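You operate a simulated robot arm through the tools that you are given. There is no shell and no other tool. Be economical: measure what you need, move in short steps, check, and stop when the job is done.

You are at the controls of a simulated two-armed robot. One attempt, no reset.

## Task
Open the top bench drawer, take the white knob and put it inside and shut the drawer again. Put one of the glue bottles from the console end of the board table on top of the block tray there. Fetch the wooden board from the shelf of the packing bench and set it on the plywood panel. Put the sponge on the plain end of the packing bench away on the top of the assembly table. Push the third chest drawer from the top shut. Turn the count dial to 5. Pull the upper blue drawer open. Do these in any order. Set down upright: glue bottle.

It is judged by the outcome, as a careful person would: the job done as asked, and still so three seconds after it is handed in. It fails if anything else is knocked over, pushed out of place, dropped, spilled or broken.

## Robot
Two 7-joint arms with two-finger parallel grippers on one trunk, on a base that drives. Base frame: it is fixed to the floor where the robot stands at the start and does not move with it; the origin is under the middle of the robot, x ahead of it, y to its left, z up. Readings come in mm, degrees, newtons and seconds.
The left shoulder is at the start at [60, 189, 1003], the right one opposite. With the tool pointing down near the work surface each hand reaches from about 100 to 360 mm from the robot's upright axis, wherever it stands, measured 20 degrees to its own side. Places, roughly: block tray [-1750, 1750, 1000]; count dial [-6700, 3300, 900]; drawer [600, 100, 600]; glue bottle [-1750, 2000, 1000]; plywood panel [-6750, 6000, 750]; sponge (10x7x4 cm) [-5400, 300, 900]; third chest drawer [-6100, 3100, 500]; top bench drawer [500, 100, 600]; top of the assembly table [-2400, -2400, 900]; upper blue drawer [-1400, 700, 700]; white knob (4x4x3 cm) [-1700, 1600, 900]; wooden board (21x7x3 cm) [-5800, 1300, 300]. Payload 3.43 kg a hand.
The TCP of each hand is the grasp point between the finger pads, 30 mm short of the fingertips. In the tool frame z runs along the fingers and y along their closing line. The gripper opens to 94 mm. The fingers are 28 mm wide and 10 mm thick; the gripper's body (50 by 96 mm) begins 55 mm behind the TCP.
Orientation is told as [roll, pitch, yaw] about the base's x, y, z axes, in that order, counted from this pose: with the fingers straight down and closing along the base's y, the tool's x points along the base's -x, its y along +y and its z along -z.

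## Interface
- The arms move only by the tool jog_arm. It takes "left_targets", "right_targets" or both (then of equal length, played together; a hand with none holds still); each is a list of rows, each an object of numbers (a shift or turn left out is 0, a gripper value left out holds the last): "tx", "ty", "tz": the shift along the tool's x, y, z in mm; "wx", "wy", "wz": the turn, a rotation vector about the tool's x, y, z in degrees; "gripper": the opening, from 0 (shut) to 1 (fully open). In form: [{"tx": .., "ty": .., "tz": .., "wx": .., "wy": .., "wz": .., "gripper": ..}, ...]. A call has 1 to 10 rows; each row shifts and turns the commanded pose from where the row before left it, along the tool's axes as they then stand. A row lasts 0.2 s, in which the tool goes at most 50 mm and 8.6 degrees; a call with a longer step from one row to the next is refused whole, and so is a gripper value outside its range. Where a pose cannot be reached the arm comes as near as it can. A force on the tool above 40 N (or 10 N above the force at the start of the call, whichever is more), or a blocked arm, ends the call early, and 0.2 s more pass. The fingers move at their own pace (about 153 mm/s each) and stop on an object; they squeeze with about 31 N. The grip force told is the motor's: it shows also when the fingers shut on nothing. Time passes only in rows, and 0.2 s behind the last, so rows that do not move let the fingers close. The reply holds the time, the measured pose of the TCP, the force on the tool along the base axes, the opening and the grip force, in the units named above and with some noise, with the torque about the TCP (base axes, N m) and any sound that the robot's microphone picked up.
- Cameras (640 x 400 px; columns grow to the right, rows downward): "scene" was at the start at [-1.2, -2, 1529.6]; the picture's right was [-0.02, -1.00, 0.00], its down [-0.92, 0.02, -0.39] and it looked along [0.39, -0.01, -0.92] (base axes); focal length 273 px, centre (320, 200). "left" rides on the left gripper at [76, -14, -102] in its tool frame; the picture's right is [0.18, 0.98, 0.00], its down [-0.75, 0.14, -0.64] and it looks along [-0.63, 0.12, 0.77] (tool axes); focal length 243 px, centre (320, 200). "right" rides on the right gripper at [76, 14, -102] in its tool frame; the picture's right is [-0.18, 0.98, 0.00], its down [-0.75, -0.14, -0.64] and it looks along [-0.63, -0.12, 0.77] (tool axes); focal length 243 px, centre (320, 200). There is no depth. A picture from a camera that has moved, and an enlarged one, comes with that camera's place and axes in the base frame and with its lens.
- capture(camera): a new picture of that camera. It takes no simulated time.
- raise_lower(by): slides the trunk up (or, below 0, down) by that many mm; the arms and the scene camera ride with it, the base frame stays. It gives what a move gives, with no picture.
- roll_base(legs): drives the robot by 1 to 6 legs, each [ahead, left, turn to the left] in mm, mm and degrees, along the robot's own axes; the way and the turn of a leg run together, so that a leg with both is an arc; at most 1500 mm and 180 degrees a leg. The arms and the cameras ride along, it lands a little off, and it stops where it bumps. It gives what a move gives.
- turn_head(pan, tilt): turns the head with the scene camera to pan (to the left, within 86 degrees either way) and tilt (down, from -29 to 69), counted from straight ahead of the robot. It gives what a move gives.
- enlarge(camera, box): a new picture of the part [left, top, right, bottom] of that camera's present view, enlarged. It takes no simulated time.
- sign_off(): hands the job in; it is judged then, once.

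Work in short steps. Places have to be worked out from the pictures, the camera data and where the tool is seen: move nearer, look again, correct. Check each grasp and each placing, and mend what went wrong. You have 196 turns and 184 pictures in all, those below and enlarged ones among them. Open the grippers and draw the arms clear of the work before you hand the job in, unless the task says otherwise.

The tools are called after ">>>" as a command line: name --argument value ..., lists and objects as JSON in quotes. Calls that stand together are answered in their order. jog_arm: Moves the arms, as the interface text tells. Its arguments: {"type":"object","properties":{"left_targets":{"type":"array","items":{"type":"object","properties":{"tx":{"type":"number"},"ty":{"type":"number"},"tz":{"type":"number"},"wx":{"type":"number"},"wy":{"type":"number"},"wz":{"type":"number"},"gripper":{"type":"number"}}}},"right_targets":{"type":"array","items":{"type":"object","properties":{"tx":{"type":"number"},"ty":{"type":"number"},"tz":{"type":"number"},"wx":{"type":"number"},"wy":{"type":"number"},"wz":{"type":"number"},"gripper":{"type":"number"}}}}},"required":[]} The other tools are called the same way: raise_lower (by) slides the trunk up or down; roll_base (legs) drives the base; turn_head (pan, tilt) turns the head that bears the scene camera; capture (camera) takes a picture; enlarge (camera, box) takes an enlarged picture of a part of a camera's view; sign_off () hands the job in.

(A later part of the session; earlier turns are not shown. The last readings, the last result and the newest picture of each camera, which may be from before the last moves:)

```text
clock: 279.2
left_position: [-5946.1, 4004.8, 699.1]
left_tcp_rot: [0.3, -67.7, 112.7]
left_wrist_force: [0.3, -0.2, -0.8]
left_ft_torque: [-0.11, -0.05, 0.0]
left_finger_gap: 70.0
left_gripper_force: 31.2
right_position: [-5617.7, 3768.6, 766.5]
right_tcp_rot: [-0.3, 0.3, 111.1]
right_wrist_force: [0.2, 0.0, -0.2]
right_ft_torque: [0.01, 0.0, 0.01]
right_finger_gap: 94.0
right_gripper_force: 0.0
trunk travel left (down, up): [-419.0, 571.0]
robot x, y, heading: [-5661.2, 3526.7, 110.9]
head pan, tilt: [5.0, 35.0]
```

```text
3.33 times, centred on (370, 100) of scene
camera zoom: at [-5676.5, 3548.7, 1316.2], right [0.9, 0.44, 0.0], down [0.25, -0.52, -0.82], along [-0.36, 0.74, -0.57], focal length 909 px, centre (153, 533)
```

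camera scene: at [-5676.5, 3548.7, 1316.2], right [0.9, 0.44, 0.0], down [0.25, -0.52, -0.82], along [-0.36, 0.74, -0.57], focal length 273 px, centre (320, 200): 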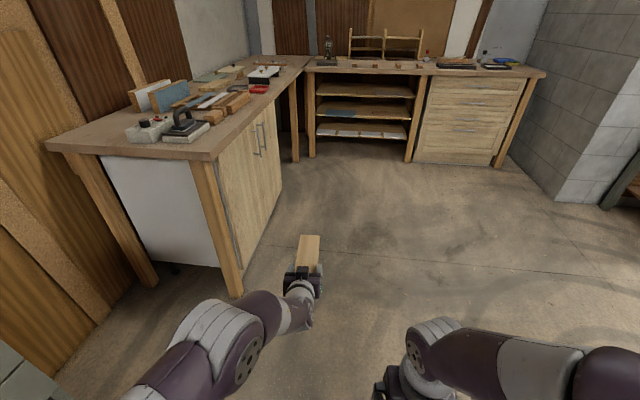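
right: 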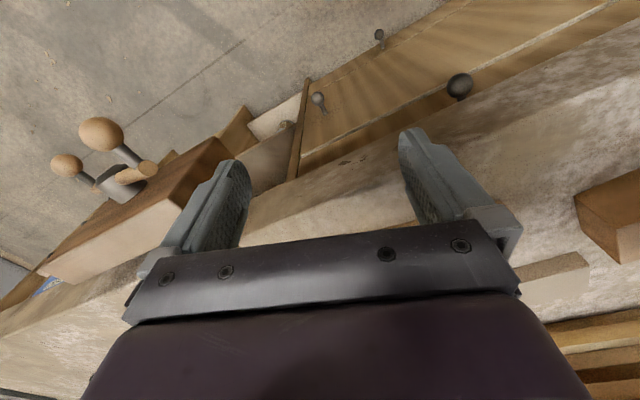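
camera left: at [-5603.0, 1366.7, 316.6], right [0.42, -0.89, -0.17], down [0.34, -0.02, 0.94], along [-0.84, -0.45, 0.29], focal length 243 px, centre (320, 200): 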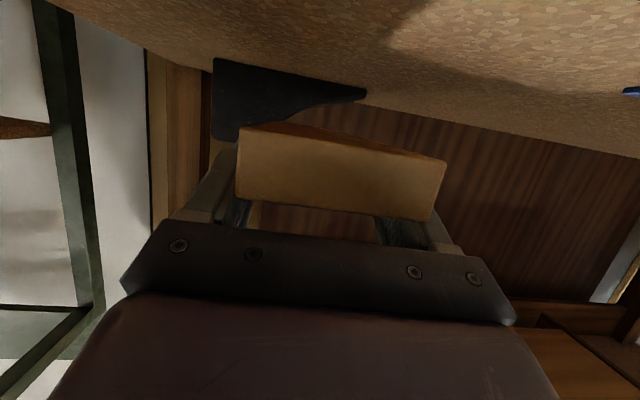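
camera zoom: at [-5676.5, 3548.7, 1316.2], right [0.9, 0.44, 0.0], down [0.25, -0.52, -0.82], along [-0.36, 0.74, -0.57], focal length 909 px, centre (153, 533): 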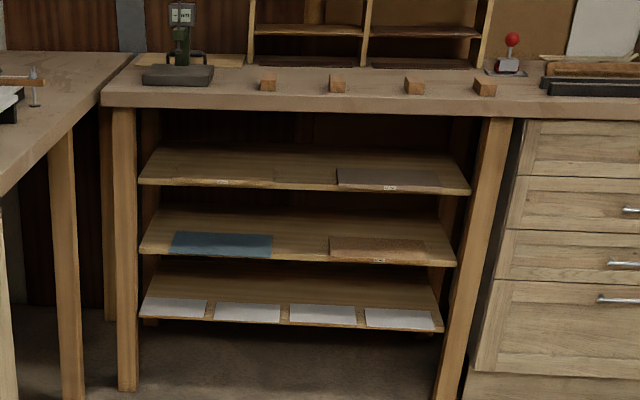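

The shelf unit has panels on its top shelf (z≈700); the left one fits the plywood panel's place. I drive closer to see.

>>> roll_base --legs '[[1400, 0, 0], [200, 0, -4]]'

>>> turn_head --pan 10 --tilt 25

>>> capture --camera "scene"

>>> capture --camera "right"

```text
clock: 287.4
left_position: [-6493.8, 5516.7, 698.4]
left_tcp_rot: [0.3, -67.7, 109.5]
left_wrist_force: [0.3, -0.7, -1.5]
left_ft_torque: [-0.04, -0.03, -0.01]
left_finger_gap: 69.6
left_gripper_force: 30.7
right_position: [-6180.6, 5260.5, 766.6]
right_tcp_rot: [-0.3, 0.3, 107.8]
right_wrist_force: [0.3, 0.4, -0.4]
right_ft_torque: [-0.02, -0.02, 0.02]
right_finger_gap: 94.2
right_gripper_force: 0.0
trunk travel left (down, up): [-419.0, 571.0]
robot x, y, heading: [-6235.0, 5020.5, 107.3]
head pan, tilt: [5.0, 35.0]
```

```text
clock: 288.1
left_position: [-6493.8, 5516.4, 699.5]
left_tcp_rot: [0.4, -67.8, 109.5]
left_wrist_force: [-0.4, 0.0, -1.0]
left_ft_torque: [-0.07, -0.04, -0.02]
left_finger_gap: 69.9
left_gripper_force: 31.0
right_position: [-6179.3, 5259.7, 766.1]
right_tcp_rot: [-0.2, 0.2, 107.9]
right_wrist_force: [-1.0, -0.3, 0.1]
right_ft_torque: [0.02, 0.02, 0.02]
right_finger_gap: 93.9
right_gripper_force: 0.0
trunk travel left (down, up): [-419.0, 571.0]
robot x, y, heading: [-6236.9, 5019.6, 107.4]
head pan, tilt: [10.0, 25.0]
```

```text
77 pictures are left
camera scene: at [-6259.3, 5044.2, 1331.8], right [0.89, 0.46, 0.0], down [0.2, -0.38, -0.91], along [-0.42, 0.8, -0.42], focal length 273 px, centre (320, 200)
```

scene: 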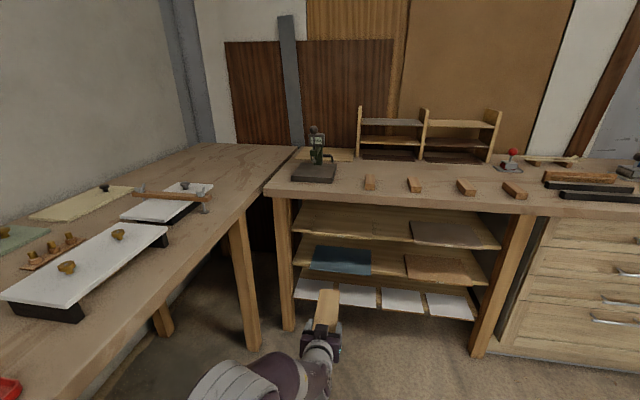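

```text
76 pictures are left
camera right: at [-6170.7, 5182.5, 869.0], right [-0.99, -0.12, 0.0], down [-0.1, 0.76, 0.64], along [-0.08, 0.63, -0.77], focal length 243 px, centre (320, 200)
```

right: 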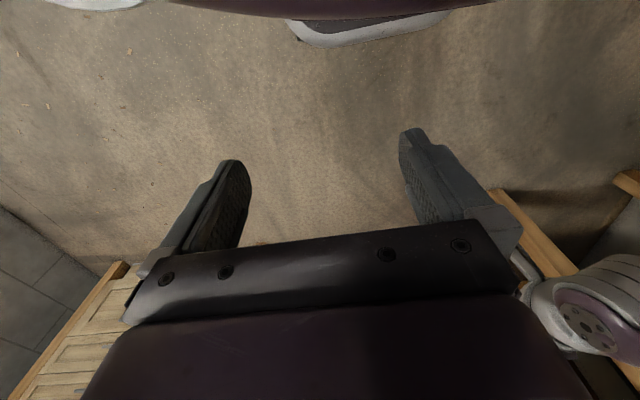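

>>> enlarge --camera "scene" --box '[270, 180, 510, 330]'

```text
2.67 times, centred on (390, 255) of scene
camera zoom: at [-6259.3, 5044.2, 1331.8], right [0.89, 0.46, 0.0], down [0.2, -0.38, -0.91], along [-0.42, 0.8, -0.42], focal length 727 px, centre (133, 53)
```

zoom: 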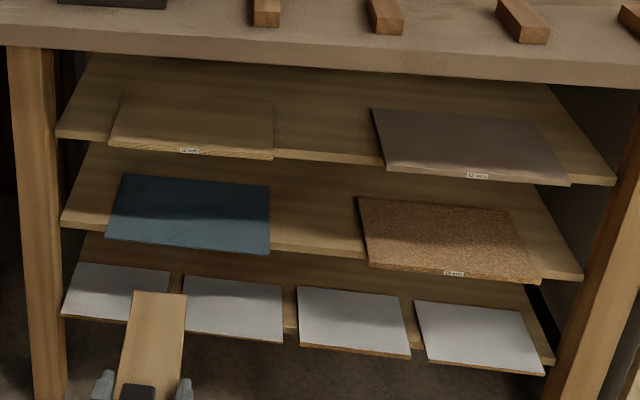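

The top-left panel (front centre ≈ (−6642, 5977), top z≈687) is the plywood. The bench top overhangs with underside ≈813, so I insert at TCP z≈732. I raise 33 and drive ahead 290, then check heights with the hand camera.

>>> raise_lower --by 33

>>> roll_base --legs '[[270, 2, 0]]'

>>> capture --camera "left"

>>> turn_head --pan 18 --tilt 40

>>> capture --camera "scene"

```text
clock: 288.9
left_position: [-6493.2, 5516.8, 731.1]
left_tcp_rot: [0.3, -67.8, 109.5]
left_wrist_force: [0.3, -0.1, -1.5]
left_ft_torque: [-0.09, -0.05, 0.02]
left_finger_gap: 69.8
left_gripper_force: 30.9
right_position: [-6180.5, 5260.5, 798.5]
right_tcp_rot: [-0.3, 0.3, 107.6]
right_wrist_force: [1.0, 0.2, -0.1]
right_ft_torque: [0.01, -0.03, 0.03]
right_finger_gap: 93.8
right_gripper_force: 0.0
trunk travel left (down, up): [-452.0, 538.0]
robot x, y, heading: [-6235.8, 5021.5, 107.3]
head pan, tilt: [10.0, 25.0]
```

```text
clock: 290.8
left_position: [-6574.7, 5771.5, 731.6]
left_tcp_rot: [0.2, -67.7, 109.3]
left_wrist_force: [-1.2, 0.8, -2.2]
left_ft_torque: [-0.03, -0.02, 0.0]
left_finger_gap: 69.9
left_gripper_force: 31.2
right_position: [-6261.8, 5514.8, 799.6]
right_tcp_rot: [-0.3, 0.3, 107.6]
right_wrist_force: [0.8, 0.6, 0.1]
right_ft_torque: [0.01, 0.04, 0.01]
right_finger_gap: 93.8
right_gripper_force: 0.1
trunk travel left (down, up): [-452.0, 538.0]
robot x, y, heading: [-6317.4, 5273.5, 107.2]
head pan, tilt: [10.0, 25.0]
```

```text
74 pictures are left
camera left: at [-6518.9, 5659.0, 699.1], right [-0.9, -0.4, -0.17], down [-0.03, -0.34, 0.94], along [-0.43, 0.85, 0.29], focal length 243 px, centre (320, 200)
```

left: 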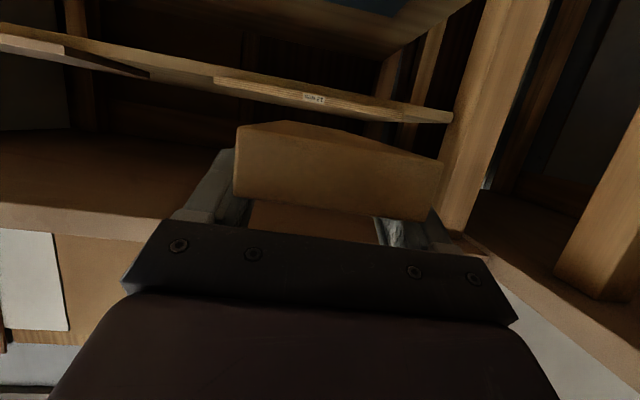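

```text
clock: 291.6
left_position: [-6574.9, 5770.3, 732.2]
left_tcp_rot: [0.3, -67.8, 109.4]
left_wrist_force: [-0.7, 0.1, -2.1]
left_ft_torque: [-0.09, -0.05, 0.01]
left_finger_gap: 69.9
left_gripper_force: 30.7
right_position: [-6261.2, 5513.4, 799.4]
right_tcp_rot: [-0.2, 0.3, 107.5]
right_wrist_force: [0.0, 0.2, 0.2]
right_ft_torque: [-0.02, 0.02, -0.03]
right_finger_gap: 94.0
right_gripper_force: 0.1
trunk travel left (down, up): [-452.0, 538.0]
robot x, y, heading: [-6315.4, 5275.6, 107.4]
head pan, tilt: [18.0, 40.0]
```

```text
73 pictures are left
camera scene: at [-6348.1, 5285.8, 1341.6], right [0.82, 0.58, 0.0], down [0.37, -0.52, -0.77], along [-0.44, 0.62, -0.64], focal length 273 px, centre (320, 200)
```

scene: 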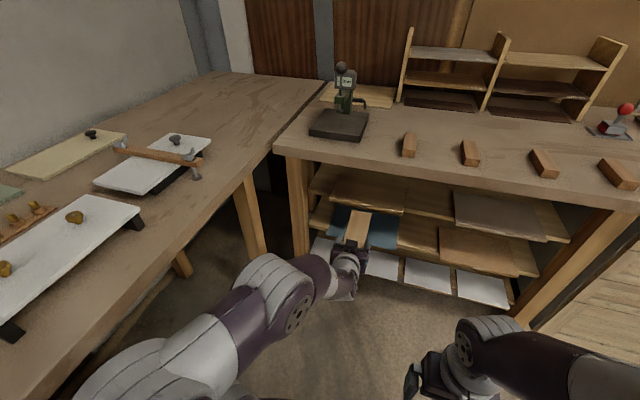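

Heights look right: panel top ≈ 680, bench lip ≈ 829, board clear. I insert 220 mm ahead.

>>> roll_base --legs '[[130, 1, 0], [90, 1, 0]]'

>>> capture --camera "left"

>>> capture --camera "scene"

```text
clock: 293.6
left_position: [-6642.9, 5980.5, 731.1]
left_tcp_rot: [0.3, -67.7, 109.4]
left_wrist_force: [-0.7, 0.3, -1.5]
left_ft_torque: [-0.06, -0.03, 0.01]
left_finger_gap: 69.7
left_gripper_force: 30.8
right_position: [-6329.8, 5724.8, 800.5]
right_tcp_rot: [-0.1, 0.4, 107.7]
right_wrist_force: [0.7, -0.3, 0.1]
right_ft_torque: [-0.03, -0.04, -0.03]
right_finger_gap: 94.1
right_gripper_force: 0.1
trunk travel left (down, up): [-452.0, 538.0]
robot x, y, heading: [-6388.1, 5483.5, 107.5]
head pan, tilt: [18.0, 40.0]
```

```text
72 pictures are left
camera left: at [-6587.0, 5868.8, 698.9], right [-0.9, -0.4, -0.17], down [-0.03, -0.34, 0.94], along [-0.43, 0.85, 0.29], focal length 243 px, centre (320, 200)
```

left: 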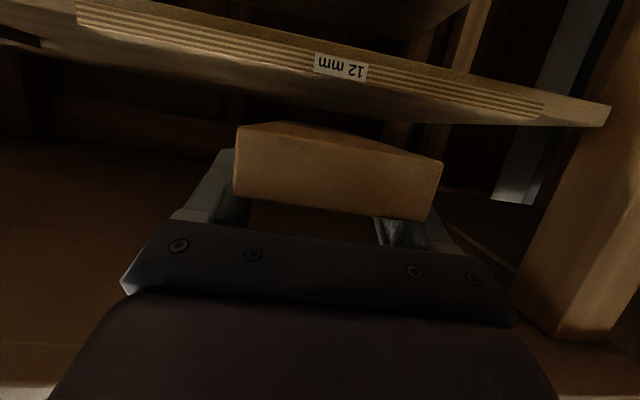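

```text
71 pictures are left
camera scene: at [-6416.4, 5497.0, 1341.5], right [0.81, 0.58, 0.0], down [0.37, -0.52, -0.77], along [-0.44, 0.62, -0.64], focal length 273 px, centre (320, 200)
```

scene: 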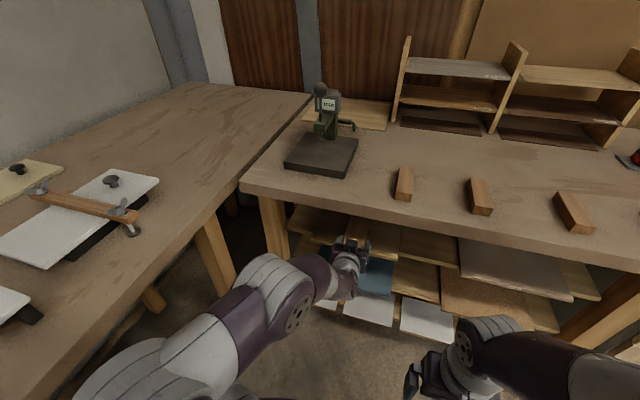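

The board hovers ~19 mm above the plywood. I lower it gently until contact.

>>> raise_lower --by -13

>>> raise_lower --by -4

>>> raise_lower --by -3

>>> capture --camera "left"

```text
clock: 294.2
left_position: [-6642.1, 5980.6, 718.4]
left_tcp_rot: [0.4, -67.7, 109.4]
left_wrist_force: [0.4, -1.1, -1.7]
left_ft_torque: [-0.12, -0.06, -0.02]
left_finger_gap: 69.5
left_gripper_force: 30.8
right_position: [-6330.0, 5722.2, 786.6]
right_tcp_rot: [-0.2, 0.2, 107.7]
right_wrist_force: [0.3, -0.8, -0.4]
right_ft_torque: [-0.04, 0.01, 0.03]
right_finger_gap: 93.9
right_gripper_force: 0.1
trunk travel left (down, up): [-439.0, 551.0]
robot x, y, heading: [-6386.0, 5484.0, 107.5]
head pan, tilt: [18.0, 40.0]
```

```text
clock: 294.7
left_position: [-6641.7, 5980.8, 714.5]
left_tcp_rot: [0.2, -67.7, 109.4]
left_wrist_force: [-1.4, -0.7, -1.9]
left_ft_torque: [-0.04, -0.04, 0.0]
left_finger_gap: 69.4
left_gripper_force: 30.8
right_position: [-6328.9, 5723.0, 782.8]
right_tcp_rot: [-0.2, 0.2, 107.6]
right_wrist_force: [0.6, 0.2, 0.0]
right_ft_torque: [0.0, -0.03, 0.02]
right_finger_gap: 93.8
right_gripper_force: 0.0
trunk travel left (down, up): [-435.0, 555.0]
robot x, y, heading: [-6386.9, 5480.7, 107.6]
head pan, tilt: [18.0, 40.0]
```

```text
clock: 295.2
left_position: [-6641.7, 5980.0, 711.4]
left_tcp_rot: [0.2, -67.8, 109.4]
left_wrist_force: [-0.2, 0.1, -0.3]
left_ft_torque: [-0.08, -0.04, 0.01]
left_finger_gap: 69.9
left_gripper_force: 31.5
right_position: [-6328.0, 5723.4, 779.4]
right_tcp_rot: [-0.2, 0.3, 107.6]
right_wrist_force: [-0.8, -0.5, -0.7]
right_ft_torque: [-0.01, 0.02, -0.02]
right_finger_gap: 93.8
right_gripper_force: 0.1
trunk travel left (down, up): [-432.0, 558.0]
robot x, y, heading: [-6386.7, 5487.5, 107.4]
head pan, tilt: [18.0, 40.0]
```

```text
70 pictures are left
camera left: at [-6586.7, 5868.1, 679.5], right [-0.9, -0.4, -0.17], down [-0.03, -0.34, 0.94], along [-0.43, 0.85, 0.29], focal length 243 px, centre (320, 200)
```

left: 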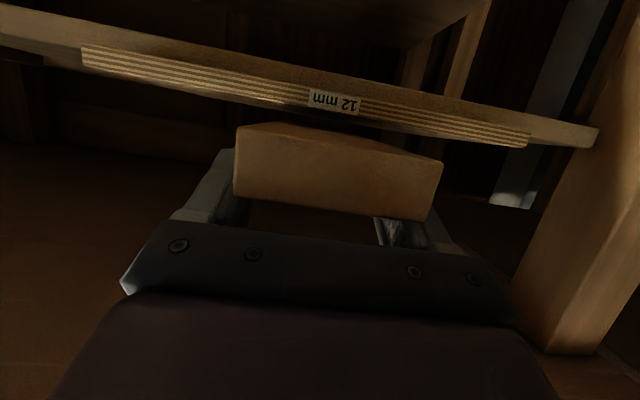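

>>> raise_lower --by -3

>>> raise_lower --by -3

>>> raise_lower --by -3

>>> capture --camera "left"

```text
clock: 295.7
left_position: [-6641.5, 5979.7, 709.3]
left_tcp_rot: [0.3, -67.7, 109.4]
left_wrist_force: [0.2, -0.3, -0.8]
left_ft_torque: [-0.09, -0.02, -0.01]
left_finger_gap: 70.0
left_gripper_force: 31.2
right_position: [-6330.0, 5723.6, 776.1]
right_tcp_rot: [-0.3, 0.2, 107.7]
right_wrist_force: [0.5, 0.3, 0.2]
right_ft_torque: [0.02, 0.02, -0.01]
right_finger_gap: 94.1
right_gripper_force: 0.0
trunk travel left (down, up): [-429.0, 561.0]
robot x, y, heading: [-6385.5, 5484.1, 107.5]
head pan, tilt: [18.0, 40.0]
```

```text
clock: 296.3
left_position: [-6641.3, 5980.0, 706.1]
left_tcp_rot: [0.3, -67.9, 109.4]
left_wrist_force: [0.1, 0.5, -1.3]
left_ft_torque: [-0.06, -0.04, -0.01]
left_finger_gap: 69.6
left_gripper_force: 30.6
right_position: [-6329.5, 5723.0, 774.3]
right_tcp_rot: [-0.1, 0.3, 107.6]
right_wrist_force: [0.1, 0.2, -0.4]
right_ft_torque: [0.02, -0.04, -0.01]
right_finger_gap: 94.2
right_gripper_force: 0.0
trunk travel left (down, up): [-426.0, 564.0]
robot x, y, heading: [-6388.6, 5482.2, 107.7]
head pan, tilt: [18.0, 40.0]
```

```text
clock: 296.8
left_position: [-6641.2, 5979.4, 703.3]
left_tcp_rot: [0.3, -67.8, 109.4]
left_wrist_force: [-0.6, 0.5, -2.0]
left_ft_torque: [-0.07, -0.03, 0.0]
left_finger_gap: 69.9
left_gripper_force: 30.8
right_position: [-6329.3, 5723.7, 769.7]
right_tcp_rot: [-0.2, 0.3, 107.5]
right_wrist_force: [-0.3, -0.6, -0.7]
right_ft_torque: [-0.01, -0.01, 0.0]
right_finger_gap: 94.0
right_gripper_force: 0.0
trunk travel left (down, up): [-423.0, 567.0]
robot x, y, heading: [-6385.8, 5487.4, 107.4]
head pan, tilt: [18.0, 40.0]
```

```text
69 pictures are left
camera left: at [-6586.7, 5868.1, 670.5], right [-0.9, -0.4, -0.17], down [-0.03, -0.34, 0.94], along [-0.43, 0.85, 0.29], focal length 243 px, centre (320, 200)
```

left: 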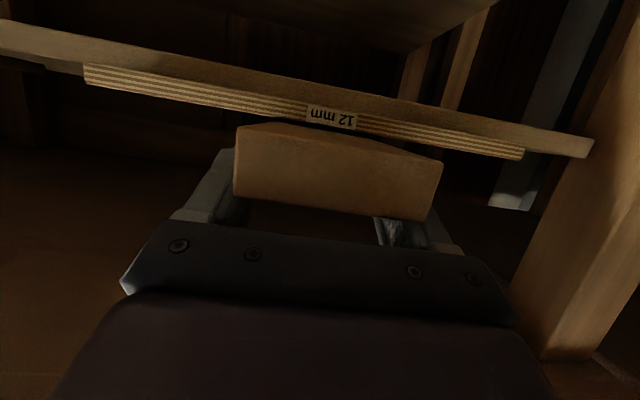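

>>> raise_lower --by -3

>>> raise_lower --by -3

>>> raise_lower --by -2

>>> capture --camera "left"

```text
clock: 297.3
left_position: [-6641.6, 5980.1, 702.3]
left_tcp_rot: [0.2, -68.1, 109.5]
left_wrist_force: [-0.3, 0.4, 4.9]
left_ft_torque: [0.83, 0.13, 0.06]
left_finger_gap: 70.0
left_gripper_force: 31.1
right_position: [-6328.6, 5723.4, 768.2]
right_tcp_rot: [-0.2, 0.2, 107.6]
right_wrist_force: [-0.8, -0.6, 0.9]
right_ft_torque: [-0.01, -0.02, 0.0]
right_finger_gap: 94.1
right_gripper_force: 0.1
trunk travel left (down, up): [-420.0, 570.0]
robot x, y, heading: [-6384.7, 5482.1, 107.3]
head pan, tilt: [18.0, 40.0]
```

```text
clock: 297.8
left_position: [-6641.2, 5978.4, 699.3]
left_tcp_rot: [0.3, -68.0, 109.5]
left_wrist_force: [-1.2, 0.5, 11.9]
left_ft_torque: [0.72, -0.03, 0.02]
left_finger_gap: 69.6
left_gripper_force: 30.7
right_position: [-6329.5, 5722.9, 765.9]
right_tcp_rot: [-0.1, 0.1, 107.6]
right_wrist_force: [0.0, 0.0, 0.4]
right_ft_torque: [-0.02, 0.01, -0.07]
right_finger_gap: 94.2
right_gripper_force: 0.0
trunk travel left (down, up): [-417.0, 573.0]
robot x, y, heading: [-6383.5, 5484.6, 107.4]
head pan, tilt: [18.0, 40.0]
```

```text
clock: 298.3
left_position: [-6641.8, 5979.1, 695.4]
left_tcp_rot: [0.2, -68.0, 109.2]
left_wrist_force: [-0.8, -1.6, 12.4]
left_ft_torque: [0.67, 0.22, -0.01]
left_finger_gap: 69.5
left_gripper_force: 30.9
right_position: [-6328.5, 5721.2, 763.7]
right_tcp_rot: [-0.2, 0.2, 107.5]
right_wrist_force: [-0.8, 0.0, 0.7]
right_ft_torque: [0.0, -0.01, -0.02]
right_finger_gap: 93.9
right_gripper_force: 0.2
trunk travel left (down, up): [-415.0, 575.0]
robot x, y, heading: [-6383.4, 5484.7, 107.3]
head pan, tilt: [18.0, 40.0]
```

```text
68 pictures are left
camera left: at [-6586.4, 5867.5, 663.5], right [-0.9, -0.4, -0.17], down [-0.03, -0.34, 0.94], along [-0.43, 0.85, 0.3], focal length 243 px, centre (320, 200)
```

left: 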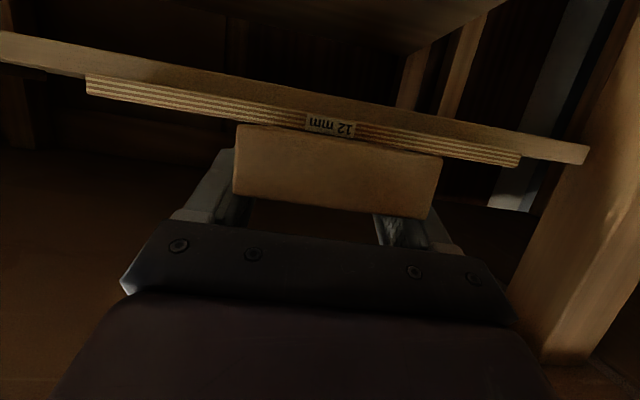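

The board is seated on the plywood. I relieve 2 mm, open, and back straight out.

>>> raise_lower --by 2

>>> jog_arm --left_targets '[{"gripper": 1}, {}, {}]'

>>> roll_base --legs '[[-150, 3, 0]]'

>>> capture --camera "left"

>>> capture --camera "scene"

```text
clock: 298.9
left_position: [-6641.6, 5978.9, 695.4]
left_tcp_rot: [0.4, -67.6, 109.3]
left_wrist_force: [0.2, 1.0, 6.2]
left_ft_torque: [0.28, 0.03, -0.04]
left_finger_gap: 69.8
left_gripper_force: 30.5
right_position: [-6329.3, 5723.6, 764.6]
right_tcp_rot: [-0.3, 0.2, 107.6]
right_wrist_force: [0.3, 0.2, -0.6]
right_ft_torque: [0.0, 0.02, 0.03]
right_finger_gap: 94.0
right_gripper_force: 0.0
trunk travel left (down, up): [-417.0, 573.0]
robot x, y, heading: [-6382.9, 5483.5, 107.6]
head pan, tilt: [18.0, 40.0]
```

```text
clock: 299.7
left_position: [-6641.1, 5979.8, 696.6]
left_tcp_rot: [0.3, -67.9, 109.4]
left_wrist_force: [-0.1, -0.4, 0.8]
left_ft_torque: [0.0, 0.04, -0.01]
left_finger_gap: 93.8
left_gripper_force: 0.0
right_position: [-6330.2, 5724.3, 765.5]
right_tcp_rot: [-0.2, 0.2, 107.6]
right_wrist_force: [-0.1, -0.3, 0.7]
right_ft_torque: [-0.01, -0.04, 0.0]
right_finger_gap: 94.1
right_gripper_force: 0.1
trunk travel left (down, up): [-417.0, 573.0]
robot x, y, heading: [-6384.4, 5482.2, 107.4]
head pan, tilt: [18.0, 40.0]
```

```text
clock: 301.0
left_position: [-6599.9, 5834.5, 696.9]
left_tcp_rot: [0.3, -67.8, 109.5]
left_wrist_force: [-0.7, -0.2, 0.1]
left_ft_torque: [0.01, -0.02, 0.02]
left_finger_gap: 94.0
left_gripper_force: 0.1
right_position: [-6287.2, 5578.3, 764.7]
right_tcp_rot: [-0.2, 0.2, 107.6]
right_wrist_force: [0.2, -0.4, 0.7]
right_ft_torque: [0.01, -0.03, -0.02]
right_finger_gap: 94.2
right_gripper_force: 0.1
trunk travel left (down, up): [-417.0, 573.0]
robot x, y, heading: [-6341.5, 5339.4, 107.6]
head pan, tilt: [18.0, 40.0]
```

```text
67 pictures are left
camera left: at [-6544.4, 5723.2, 665.1], right [-0.9, -0.4, -0.17], down [-0.03, -0.34, 0.94], along [-0.43, 0.85, 0.3], focal length 243 px, centre (320, 200)
```

left: 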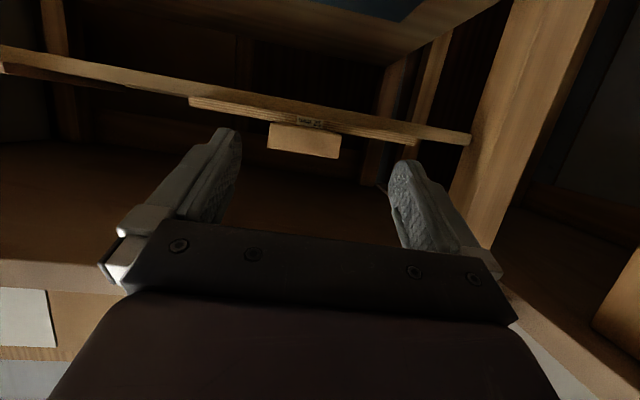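

```text
66 pictures are left
camera scene: at [-6373.3, 5349.7, 1306.6], right [0.81, 0.58, 0.0], down [0.37, -0.52, -0.77], along [-0.44, 0.62, -0.64], focal length 273 px, centre (320, 200)
```

scene: 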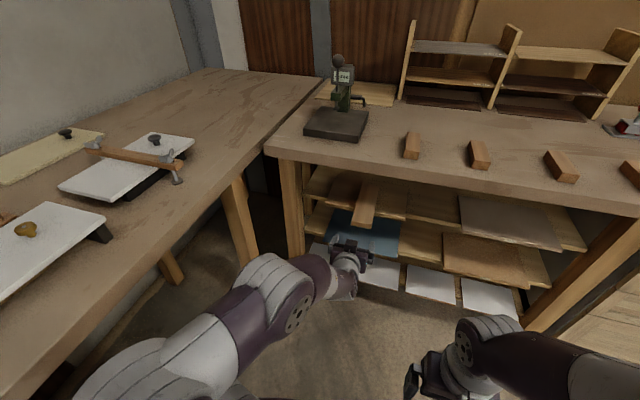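

The board lies on the plywood with ~45 mm overhang. I close the fingers and nudge it in ~33 mm.

>>> jog_arm --left_targets '[{"gripper": 0}, {}, {}, {}]'

>>> roll_base --legs '[[110, -2, 0]]'

>>> roll_base --legs '[[-350, 0, 0]]'

>>> turn_head --pan 10 --tilt 30

>>> enlarge --camera "scene" --box '[260, 130, 500, 280]'

```text
clock: 302.0
left_position: [-6599.0, 5836.4, 697.4]
left_tcp_rot: [0.3, -67.7, 109.4]
left_wrist_force: [0.6, -1.1, -0.3]
left_ft_torque: [-0.01, -0.01, -0.01]
left_finger_gap: 0.0
left_gripper_force: 31.1
right_position: [-6287.0, 5579.1, 764.9]
right_tcp_rot: [-0.2, 0.3, 107.6]
right_wrist_force: [-0.8, -0.6, 0.0]
right_ft_torque: [0.02, -0.01, 0.03]
right_finger_gap: 93.9
right_gripper_force: 0.1
trunk travel left (down, up): [-417.0, 573.0]
robot x, y, heading: [-6342.3, 5343.5, 107.5]
head pan, tilt: [18.0, 40.0]
```

```text
clock: 303.2
left_position: [-6630.4, 5942.7, 695.4]
left_tcp_rot: [0.3, -67.7, 109.3]
left_wrist_force: [0.2, 0.7, -0.7]
left_ft_torque: [-0.03, 0.03, -0.01]
left_finger_gap: 0.0
left_gripper_force: 30.8
right_position: [-6317.2, 5686.2, 763.6]
right_tcp_rot: [-0.2, 0.3, 107.6]
right_wrist_force: [-0.3, 0.4, 0.1]
right_ft_torque: [-0.01, -0.03, 0.03]
right_finger_gap: 94.0
right_gripper_force: 0.1
trunk travel left (down, up): [-417.0, 573.0]
robot x, y, heading: [-6375.3, 5446.0, 107.3]
head pan, tilt: [18.0, 40.0]
```

```text
clock: 305.5
left_position: [-6527.3, 5607.7, 697.2]
left_tcp_rot: [0.2, -67.9, 109.4]
left_wrist_force: [0.0, 0.0, 0.0]
left_ft_torque: [-0.02, 0.0, -0.01]
left_finger_gap: 0.0
left_gripper_force: 30.7
right_position: [-6214.3, 5352.3, 764.1]
right_tcp_rot: [-0.1, 0.2, 107.7]
right_wrist_force: [-0.1, -0.8, 0.1]
right_ft_torque: [0.01, 0.03, 0.01]
right_finger_gap: 94.1
right_gripper_force: 0.1
trunk travel left (down, up): [-417.0, 573.0]
robot x, y, heading: [-6270.3, 5109.2, 107.5]
head pan, tilt: [18.0, 40.0]
```

```text
clock: 306.2
left_position: [-6526.2, 5608.8, 696.9]
left_tcp_rot: [0.4, -67.8, 109.4]
left_wrist_force: [0.8, -0.4, 0.7]
left_ft_torque: [0.01, 0.0, -0.02]
left_finger_gap: 0.0
left_gripper_force: 30.7
right_position: [-6213.7, 5352.4, 764.7]
right_tcp_rot: [-0.2, 0.1, 107.8]
right_wrist_force: [0.8, -0.5, -0.5]
right_ft_torque: [-0.01, -0.01, 0.03]
right_finger_gap: 94.4
right_gripper_force: 0.1
trunk travel left (down, up): [-417.0, 573.0]
robot x, y, heading: [-6273.0, 5114.6, 107.4]
head pan, tilt: [10.0, 30.0]
```

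```text
2.67 times, centred on (380, 205) of scene
camera zoom: at [-6292.7, 5135.0, 1321.9], right [0.89, 0.46, 0.0], down [0.23, -0.44, -0.87], along [-0.4, 0.77, -0.5], focal length 727 px, centre (160, 187)
```

zoom: 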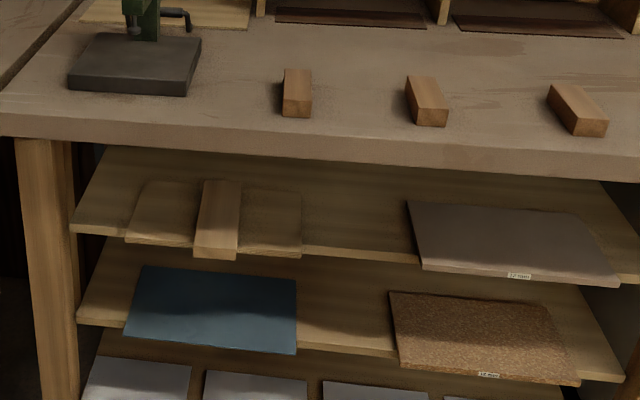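

The board rests nicely on the plywood. Now I retrace the lane backwards, turn to face the grey cabinet with its open third drawer, and look.

>>> raise_lower --by 120

>>> roll_base --legs '[[0, 0, 3.6], [-1500, 0, 0], [-800, 0, 0], [-200, -100, 0], [0, 0, 87]]'

>>> turn_head --pan 0 --tilt 35

>>> capture --camera "scene"

```text
clock: 307.7
left_position: [-6526.2, 5608.8, 816.6]
left_tcp_rot: [0.4, -67.8, 109.4]
left_wrist_force: [0.1, 0.3, -0.6]
left_ft_torque: [0.04, 0.02, 0.0]
left_finger_gap: 0.0
left_gripper_force: 31.1
right_position: [-6214.1, 5353.7, 884.7]
right_tcp_rot: [-0.1, 0.3, 107.7]
right_wrist_force: [0.1, -0.2, -0.1]
right_ft_torque: [0.0, -0.03, -0.03]
right_finger_gap: 94.0
right_gripper_force: 0.1
trunk travel left (down, up): [-537.0, 453.0]
robot x, y, heading: [-6271.3, 5110.4, 107.5]
head pan, tilt: [10.0, 30.0]
```

```text
clock: 324.6
left_position: [-5744.0, 2545.0, 817.6]
left_tcp_rot: [0.4, -67.8, -159.0]
left_wrist_force: [0.4, 0.1, 0.3]
left_ft_torque: [0.02, -0.01, -0.03]
left_finger_gap: 0.0
left_gripper_force: 31.0
right_position: [-5496.3, 2865.2, 885.6]
right_tcp_rot: [-0.2, 0.2, -160.7]
right_wrist_force: [-0.4, -0.2, 0.5]
right_ft_torque: [0.0, -0.01, 0.01]
right_finger_gap: 93.9
right_gripper_force: 0.2
trunk travel left (down, up): [-537.0, 453.0]
robot x, y, heading: [-5253.3, 2812.9, -160.9]
head pan, tilt: [10.0, 30.0]
```

```text
clock: 325.3
left_position: [-5744.0, 2545.4, 816.0]
left_tcp_rot: [0.3, -67.8, -159.1]
left_wrist_force: [0.3, 0.2, 0.3]
left_ft_torque: [-0.03, 0.02, 0.0]
left_finger_gap: 0.2
left_gripper_force: 30.9
right_position: [-5497.2, 2865.8, 885.0]
right_tcp_rot: [-0.3, 0.2, -160.7]
right_wrist_force: [-0.3, 0.1, 0.1]
right_ft_torque: [-0.03, 0.0, -0.01]
right_finger_gap: 93.8
right_gripper_force: 0.0
trunk travel left (down, up): [-537.0, 453.0]
robot x, y, heading: [-5252.9, 2815.9, -160.5]
head pan, tilt: [0.0, 35.0]
```

```text
64 pictures are left
camera scene: at [-5281.8, 2806.1, 1434.2], right [-0.33, 0.94, 0.0], down [0.54, 0.19, -0.82], along [-0.77, -0.27, -0.57], focal length 273 px, centre (320, 200)
```

scene: 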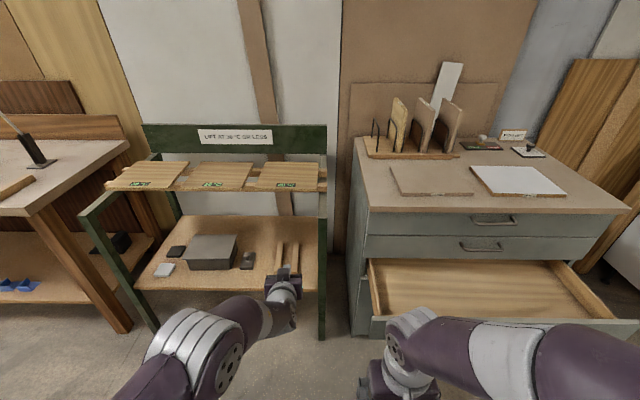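

I'll push with the right hand: fold the left hand to tool-down and bring the right hand out to pitch ~−70° with fingers shut.

>>> jog_arm --left_targets '[{"tz": -17.6, "tx": 7.1, "wy": 8.5}, {"tz": -16.4, "tx": 9.6, "wy": 8.5}, {"tz": -14.8, "tx": 11.9, "wy": 8.5}, {"tz": -12.8, "tx": 14, "wy": 8.5}, {"tz": -10.6, "tx": 15.8, "wy": 8.5}, {"tz": -8.2, "tx": 17.2, "wy": 8.5}, {"tz": -5.6, "tx": 18.2, "wy": 8.5}, {"tz": -2.8, "tx": 18.8, "wy": 8.3}, {}, {}]' --right_targets '[{"tz": 16, "tx": -30, "wy": -7, "gripper": 0}, {"tz": 19.5, "tx": -27.8, "wy": -7}, {"tz": 22.8, "tx": -25.2, "wy": -7}, {"tz": 25.7, "tx": -22.3, "wy": -7}, {"tz": 28.2, "tx": -19, "wy": -7}, {"tz": 30.3, "tx": -15.4, "wy": -7}, {"tz": 32, "tx": -11.6, "wy": -7}, {"tz": 33.1, "tx": -7.6, "wy": -7}, {"tz": 33.8, "tx": -3.5, "wy": -7}, {"tz": 34, "tx": 0.6, "wy": -7}]'

>>> capture --camera "scene"

```text
clock: 327.5
left_position: [-5602.8, 2599.7, 817.5]
left_tcp_rot: [0.1, 0.2, -158.8]
left_wrist_force: [-0.1, 0.3, 0.1]
left_ft_torque: [0.01, -0.01, 0.02]
left_finger_gap: 0.0
left_gripper_force: 30.9
right_position: [-5777.7, 2748.6, 739.7]
right_tcp_rot: [-3.1, -69.5, -158.3]
right_wrist_force: [1.1, -1.1, -0.3]
right_ft_torque: [0.04, 0.02, 0.01]
right_finger_gap: 0.3
right_gripper_force: 31.4
right hand out of reach, approached as far as the arm can: row 4, 9, 10
trunk travel left (down, up): [-537.0, 453.0]
robot x, y, heading: [-5252.2, 2812.9, -161.0]
head pan, tilt: [0.0, 35.0]
```

```text
63 pictures are left
camera scene: at [-5283.0, 2805.7, 1434.1], right [-0.33, 0.95, 0.0], down [0.54, 0.19, -0.82], along [-0.77, -0.27, -0.57], focal length 273 px, centre (320, 200)
```

scene: 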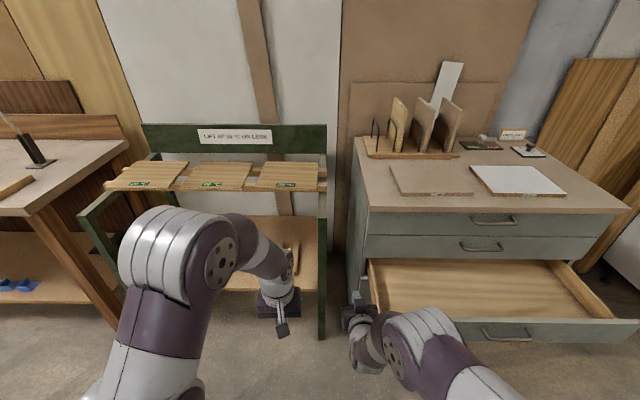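

Drawer 3's front is about 245 mm out, at z≈510–655, handle near (−5909, 3205, 600). I back 116, strafe right 343, lower 140, and check before pushing beside the handle.

>>> roll_base --legs '[[-116, 0, 0], [0, -343, 0]]'

>>> raise_lower --by -145

>>> capture --camera "scene"

>>> capture --camera "right"

```text
clock: 328.8
left_position: [-5506.9, 2629.2, 817.4]
left_tcp_rot: [0.0, 0.1, -158.5]
left_wrist_force: [-0.6, -0.5, 0.2]
left_ft_torque: [0.03, -0.04, 0.0]
left_finger_gap: 0.0
left_gripper_force: 31.0
right_position: [-5682.4, 2777.0, 737.9]
right_tcp_rot: [-3.1, -69.4, -158.0]
right_wrist_force: [-0.5, 0.5, -0.4]
right_ft_torque: [0.01, 0.02, -0.01]
right_finger_gap: 0.0
right_gripper_force: 31.1
trunk travel left (down, up): [-537.0, 453.0]
robot x, y, heading: [-5158.2, 2849.9, -160.4]
head pan, tilt: [0.0, 35.0]
stopped in leg 1: the robot was blocked; the commanded pose is now the measured one
```

```text
clock: 330.5
left_position: [-5506.4, 2630.6, 673.2]
left_tcp_rot: [0.1, -0.1, -158.4]
left_wrist_force: [0.3, -1.0, -0.2]
left_ft_torque: [-0.02, 0.02, -0.01]
left_finger_gap: 0.0
left_gripper_force: 30.9
right_position: [-5681.2, 2777.9, 594.7]
right_tcp_rot: [-3.1, -69.5, -158.0]
right_wrist_force: [0.0, -0.2, 0.3]
right_ft_torque: [-0.03, 0.03, 0.03]
right_finger_gap: 0.0
right_gripper_force: 30.7
trunk travel left (down, up): [-392.0, 598.0]
robot x, y, heading: [-5159.7, 2846.5, -160.7]
head pan, tilt: [0.0, 35.0]
```

```text
62 pictures are left
camera scene: at [-5186.2, 2837.6, 1289.2], right [-0.33, 0.94, 0.0], down [0.54, 0.19, -0.82], along [-0.77, -0.27, -0.57], focal length 273 px, centre (320, 200)
```

scene: 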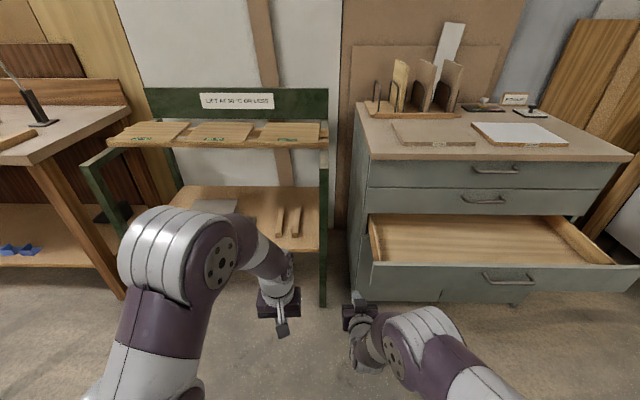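

```text
61 pictures are left
camera right: at [-5560.8, 2804.2, 558.7], right [0.26, -0.95, 0.15], down [0.28, 0.23, 0.93], along [-0.92, -0.2, 0.33], focal length 243 px, centre (320, 200)
```

right: 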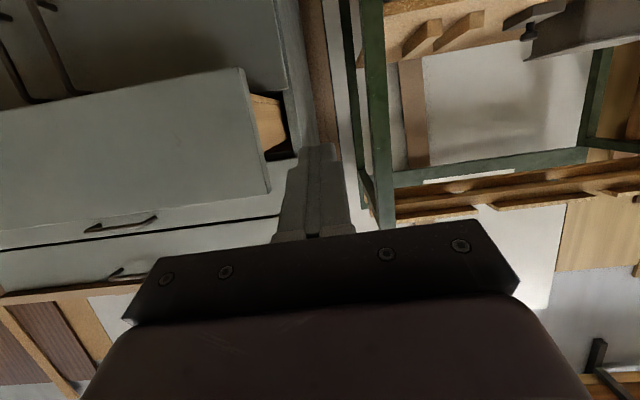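

I bumped something behind and stopped; I check that side with the head before strafing right.

>>> turn_head --pan -86 --tilt 35

>>> capture --camera "scene"

>>> turn_head --pan 86 --tilt 35

>>> capture --camera "scene"

```text
clock: 332.1
left_position: [-5506.9, 2630.4, 673.4]
left_tcp_rot: [0.1, 0.1, -158.5]
left_wrist_force: [-0.6, 1.0, 0.4]
left_ft_torque: [0.01, -0.03, 0.01]
left_finger_gap: 0.4
left_gripper_force: 30.6
right_position: [-5681.9, 2777.7, 595.3]
right_tcp_rot: [-2.9, -69.5, -158.0]
right_wrist_force: [-0.1, -0.2, 0.2]
right_ft_torque: [-0.02, 0.01, -0.02]
right_finger_gap: 0.1
right_gripper_force: 31.3
trunk travel left (down, up): [-392.0, 598.0]
robot x, y, heading: [-5161.6, 2849.9, -160.7]
head pan, tilt: [-85.9, 35.0]
```

```text
60 pictures are left
camera scene: at [-5138.3, 2947.5, 1289.1], right [0.92, 0.4, 0.0], down [0.23, -0.53, -0.82], along [-0.33, 0.75, -0.57], focal length 273 px, centre (320, 200)
```

scene: 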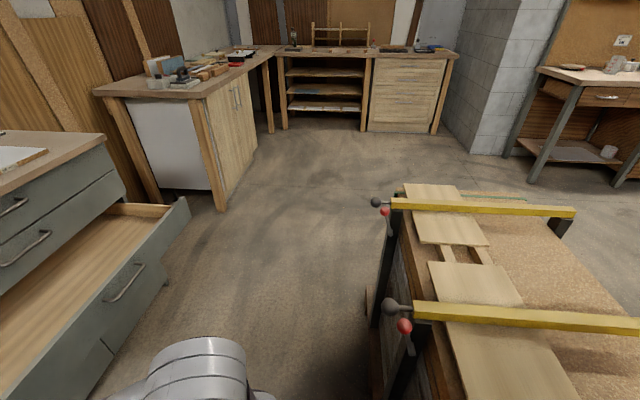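

```text
clock: 334.7
left_position: [-5507.0, 2630.4, 673.4]
left_tcp_rot: [0.0, 0.1, -158.4]
left_wrist_force: [0.4, -0.1, 0.7]
left_ft_torque: [0.0, 0.0, -0.01]
left_finger_gap: 0.0
left_gripper_force: 31.2
right_position: [-5680.6, 2777.3, 595.6]
right_tcp_rot: [-3.0, -69.5, -158.0]
right_wrist_force: [-0.8, 0.0, 0.1]
right_ft_torque: [0.0, 0.0, -0.01]
right_finger_gap: 0.0
right_gripper_force: 30.9
trunk travel left (down, up): [-392.0, 598.0]
robot x, y, heading: [-5157.7, 2847.3, -160.9]
head pan, tilt: [85.9, 35.0]
```

```text
59 pictures are left
camera scene: at [-5080.1, 2781.8, 1289.1], right [-0.96, -0.26, 0.0], down [-0.15, 0.55, -0.82], along [0.22, -0.79, -0.57], focal length 273 px, centre (320, 200)
```

scene: 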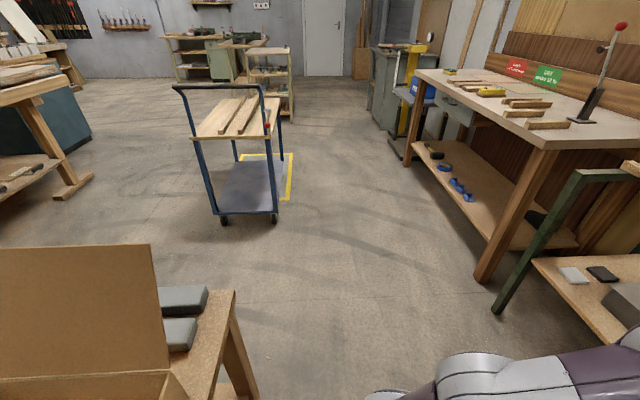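

Behind are the cardboard-box cart and clamp rack, still upright; the rack limits strafing. I go ahead 40, strafe right only 130 so the fingertips meet the drawer front near its left part.

>>> roll_base --legs '[[40, 0, 0], [0, -135, 0]]'

>>> turn_head --pan -10 --tilt 45

>>> capture --camera "right"

>>> capture --camera "scene"

```text
clock: 336.5
left_position: [-5588.7, 2743.8, 672.6]
left_tcp_rot: [0.1, 0.0, -158.4]
left_wrist_force: [-0.5, 0.4, 0.1]
left_ft_torque: [-0.06, 0.01, 0.0]
left_finger_gap: 0.0
left_gripper_force: 30.6
right_position: [-5763.8, 2891.1, 595.0]
right_tcp_rot: [-2.8, -69.6, -158.2]
right_wrist_force: [0.4, 0.2, 0.7]
right_ft_torque: [-0.02, 0.04, 0.0]
right_finger_gap: 0.0
right_gripper_force: 30.7
trunk travel left (down, up): [-392.0, 598.0]
robot x, y, heading: [-5241.4, 2958.0, -160.5]
head pan, tilt: [85.9, 35.0]
```

```text
clock: 338.2
left_position: [-5587.9, 2742.3, 672.1]
left_tcp_rot: [0.2, -0.1, -158.5]
left_wrist_force: [-0.2, 1.0, 0.2]
left_ft_torque: [0.0, 0.01, 0.0]
left_finger_gap: 0.0
left_gripper_force: 31.3
right_position: [-5762.8, 2890.0, 594.5]
right_tcp_rot: [-3.0, -69.5, -157.9]
right_wrist_force: [0.2, 0.4, -1.0]
right_ft_torque: [-0.03, -0.02, -0.01]
right_finger_gap: 0.1
right_gripper_force: 31.1
trunk travel left (down, up): [-392.0, 598.0]
robot x, y, heading: [-5240.8, 2963.3, -160.4]
head pan, tilt: [-10.0, 45.0]
```

```text
58 pictures are left
camera right: at [-5642.7, 2916.7, 558.5], right [0.26, -0.95, 0.15], down [0.28, 0.23, 0.93], along [-0.92, -0.2, 0.33], focal length 243 px, centre (320, 200)
```

right: 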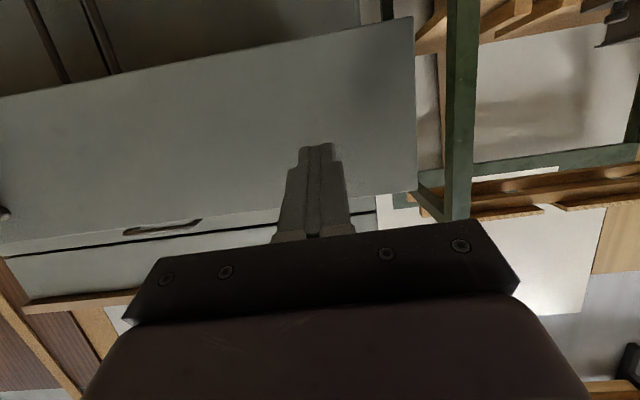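

```text
57 pictures are left
camera scene: at [-5265.4, 2966.2, 1274.3], right [-0.16, 0.99, 0.0], down [0.7, 0.12, -0.71], along [-0.7, -0.12, -0.71], focal length 273 px, centre (320, 200)
```

scene: 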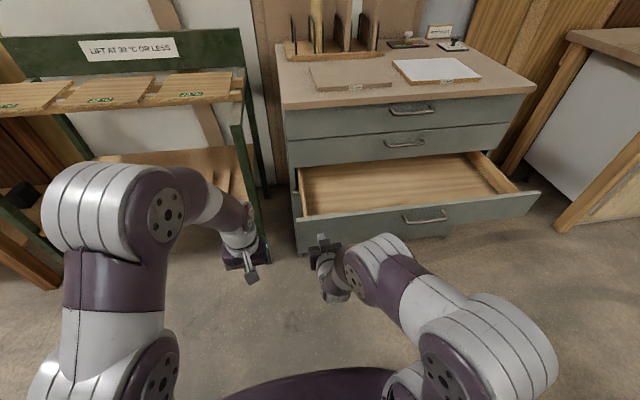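

Fingertips face the front panel. I push ahead until it stops.

>>> roll_base --legs '[[200, 0, 0], [100, 0, 0]]'

>>> capture --camera "scene"

```text
clock: 340.6
left_position: [-5863.7, 2645.8, 672.2]
left_tcp_rot: [0.2, 0.0, -158.3]
left_wrist_force: [-0.2, -0.1, 0.2]
left_ft_torque: [-0.02, 0.0, 0.01]
left_finger_gap: 0.2
left_gripper_force: 31.3
right_position: [-6037.4, 2794.6, 590.8]
right_tcp_rot: [-3.5, -69.0, -157.2]
right_wrist_force: [0.3, -0.4, 0.5]
right_ft_torque: [-0.03, 0.02, 0.02]
right_finger_gap: 0.0
right_gripper_force: 31.3
trunk travel left (down, up): [-392.0, 598.0]
robot x, y, heading: [-5514.5, 2862.0, -160.7]
head pan, tilt: [-10.0, 45.0]
stopped in leg 2: the force on the tool passed its limit at 138 N (the readings are from after the stop); the commanded pose is now the measured one
```

```text
56 pictures are left
camera scene: at [-5542.1, 2869.0, 1274.3], right [-0.16, 0.99, 0.0], down [0.7, 0.12, -0.71], along [-0.7, -0.12, -0.71], focal length 273 px, centre (320, 200)
```

scene: 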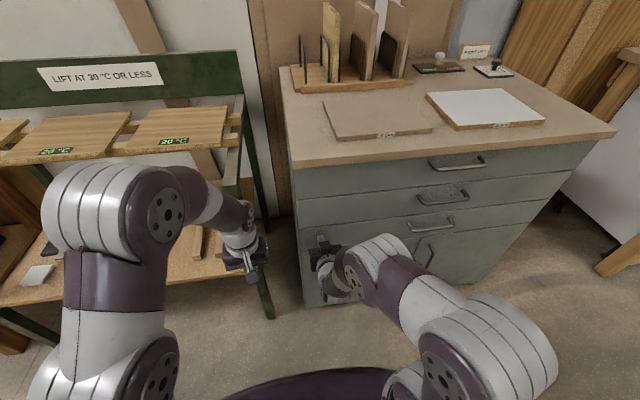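

The third drawer is shut. Now zoom on the devices on the cabinet top to find the count dial.

>>> enlarge --camera "scene" --box '[400, 30, 520, 105]'

```text
5.33 times, centred on (460, 68) of scene
camera zoom: at [-5542.1, 2869.0, 1274.3], right [-0.16, 0.99, 0.0], down [0.7, 0.12, -0.71], along [-0.7, -0.12, -0.71], focal length 1454 px, centre (-427, 907)
```

zoom: 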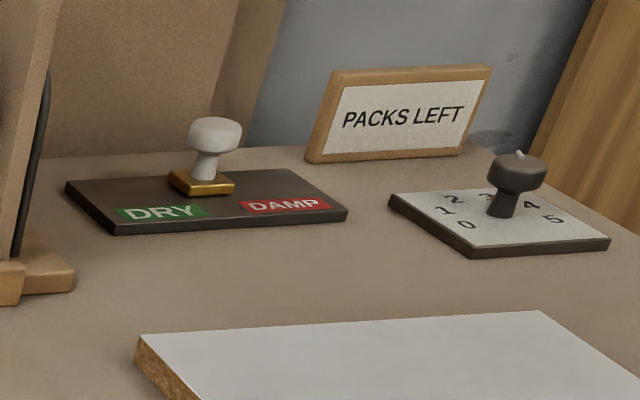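

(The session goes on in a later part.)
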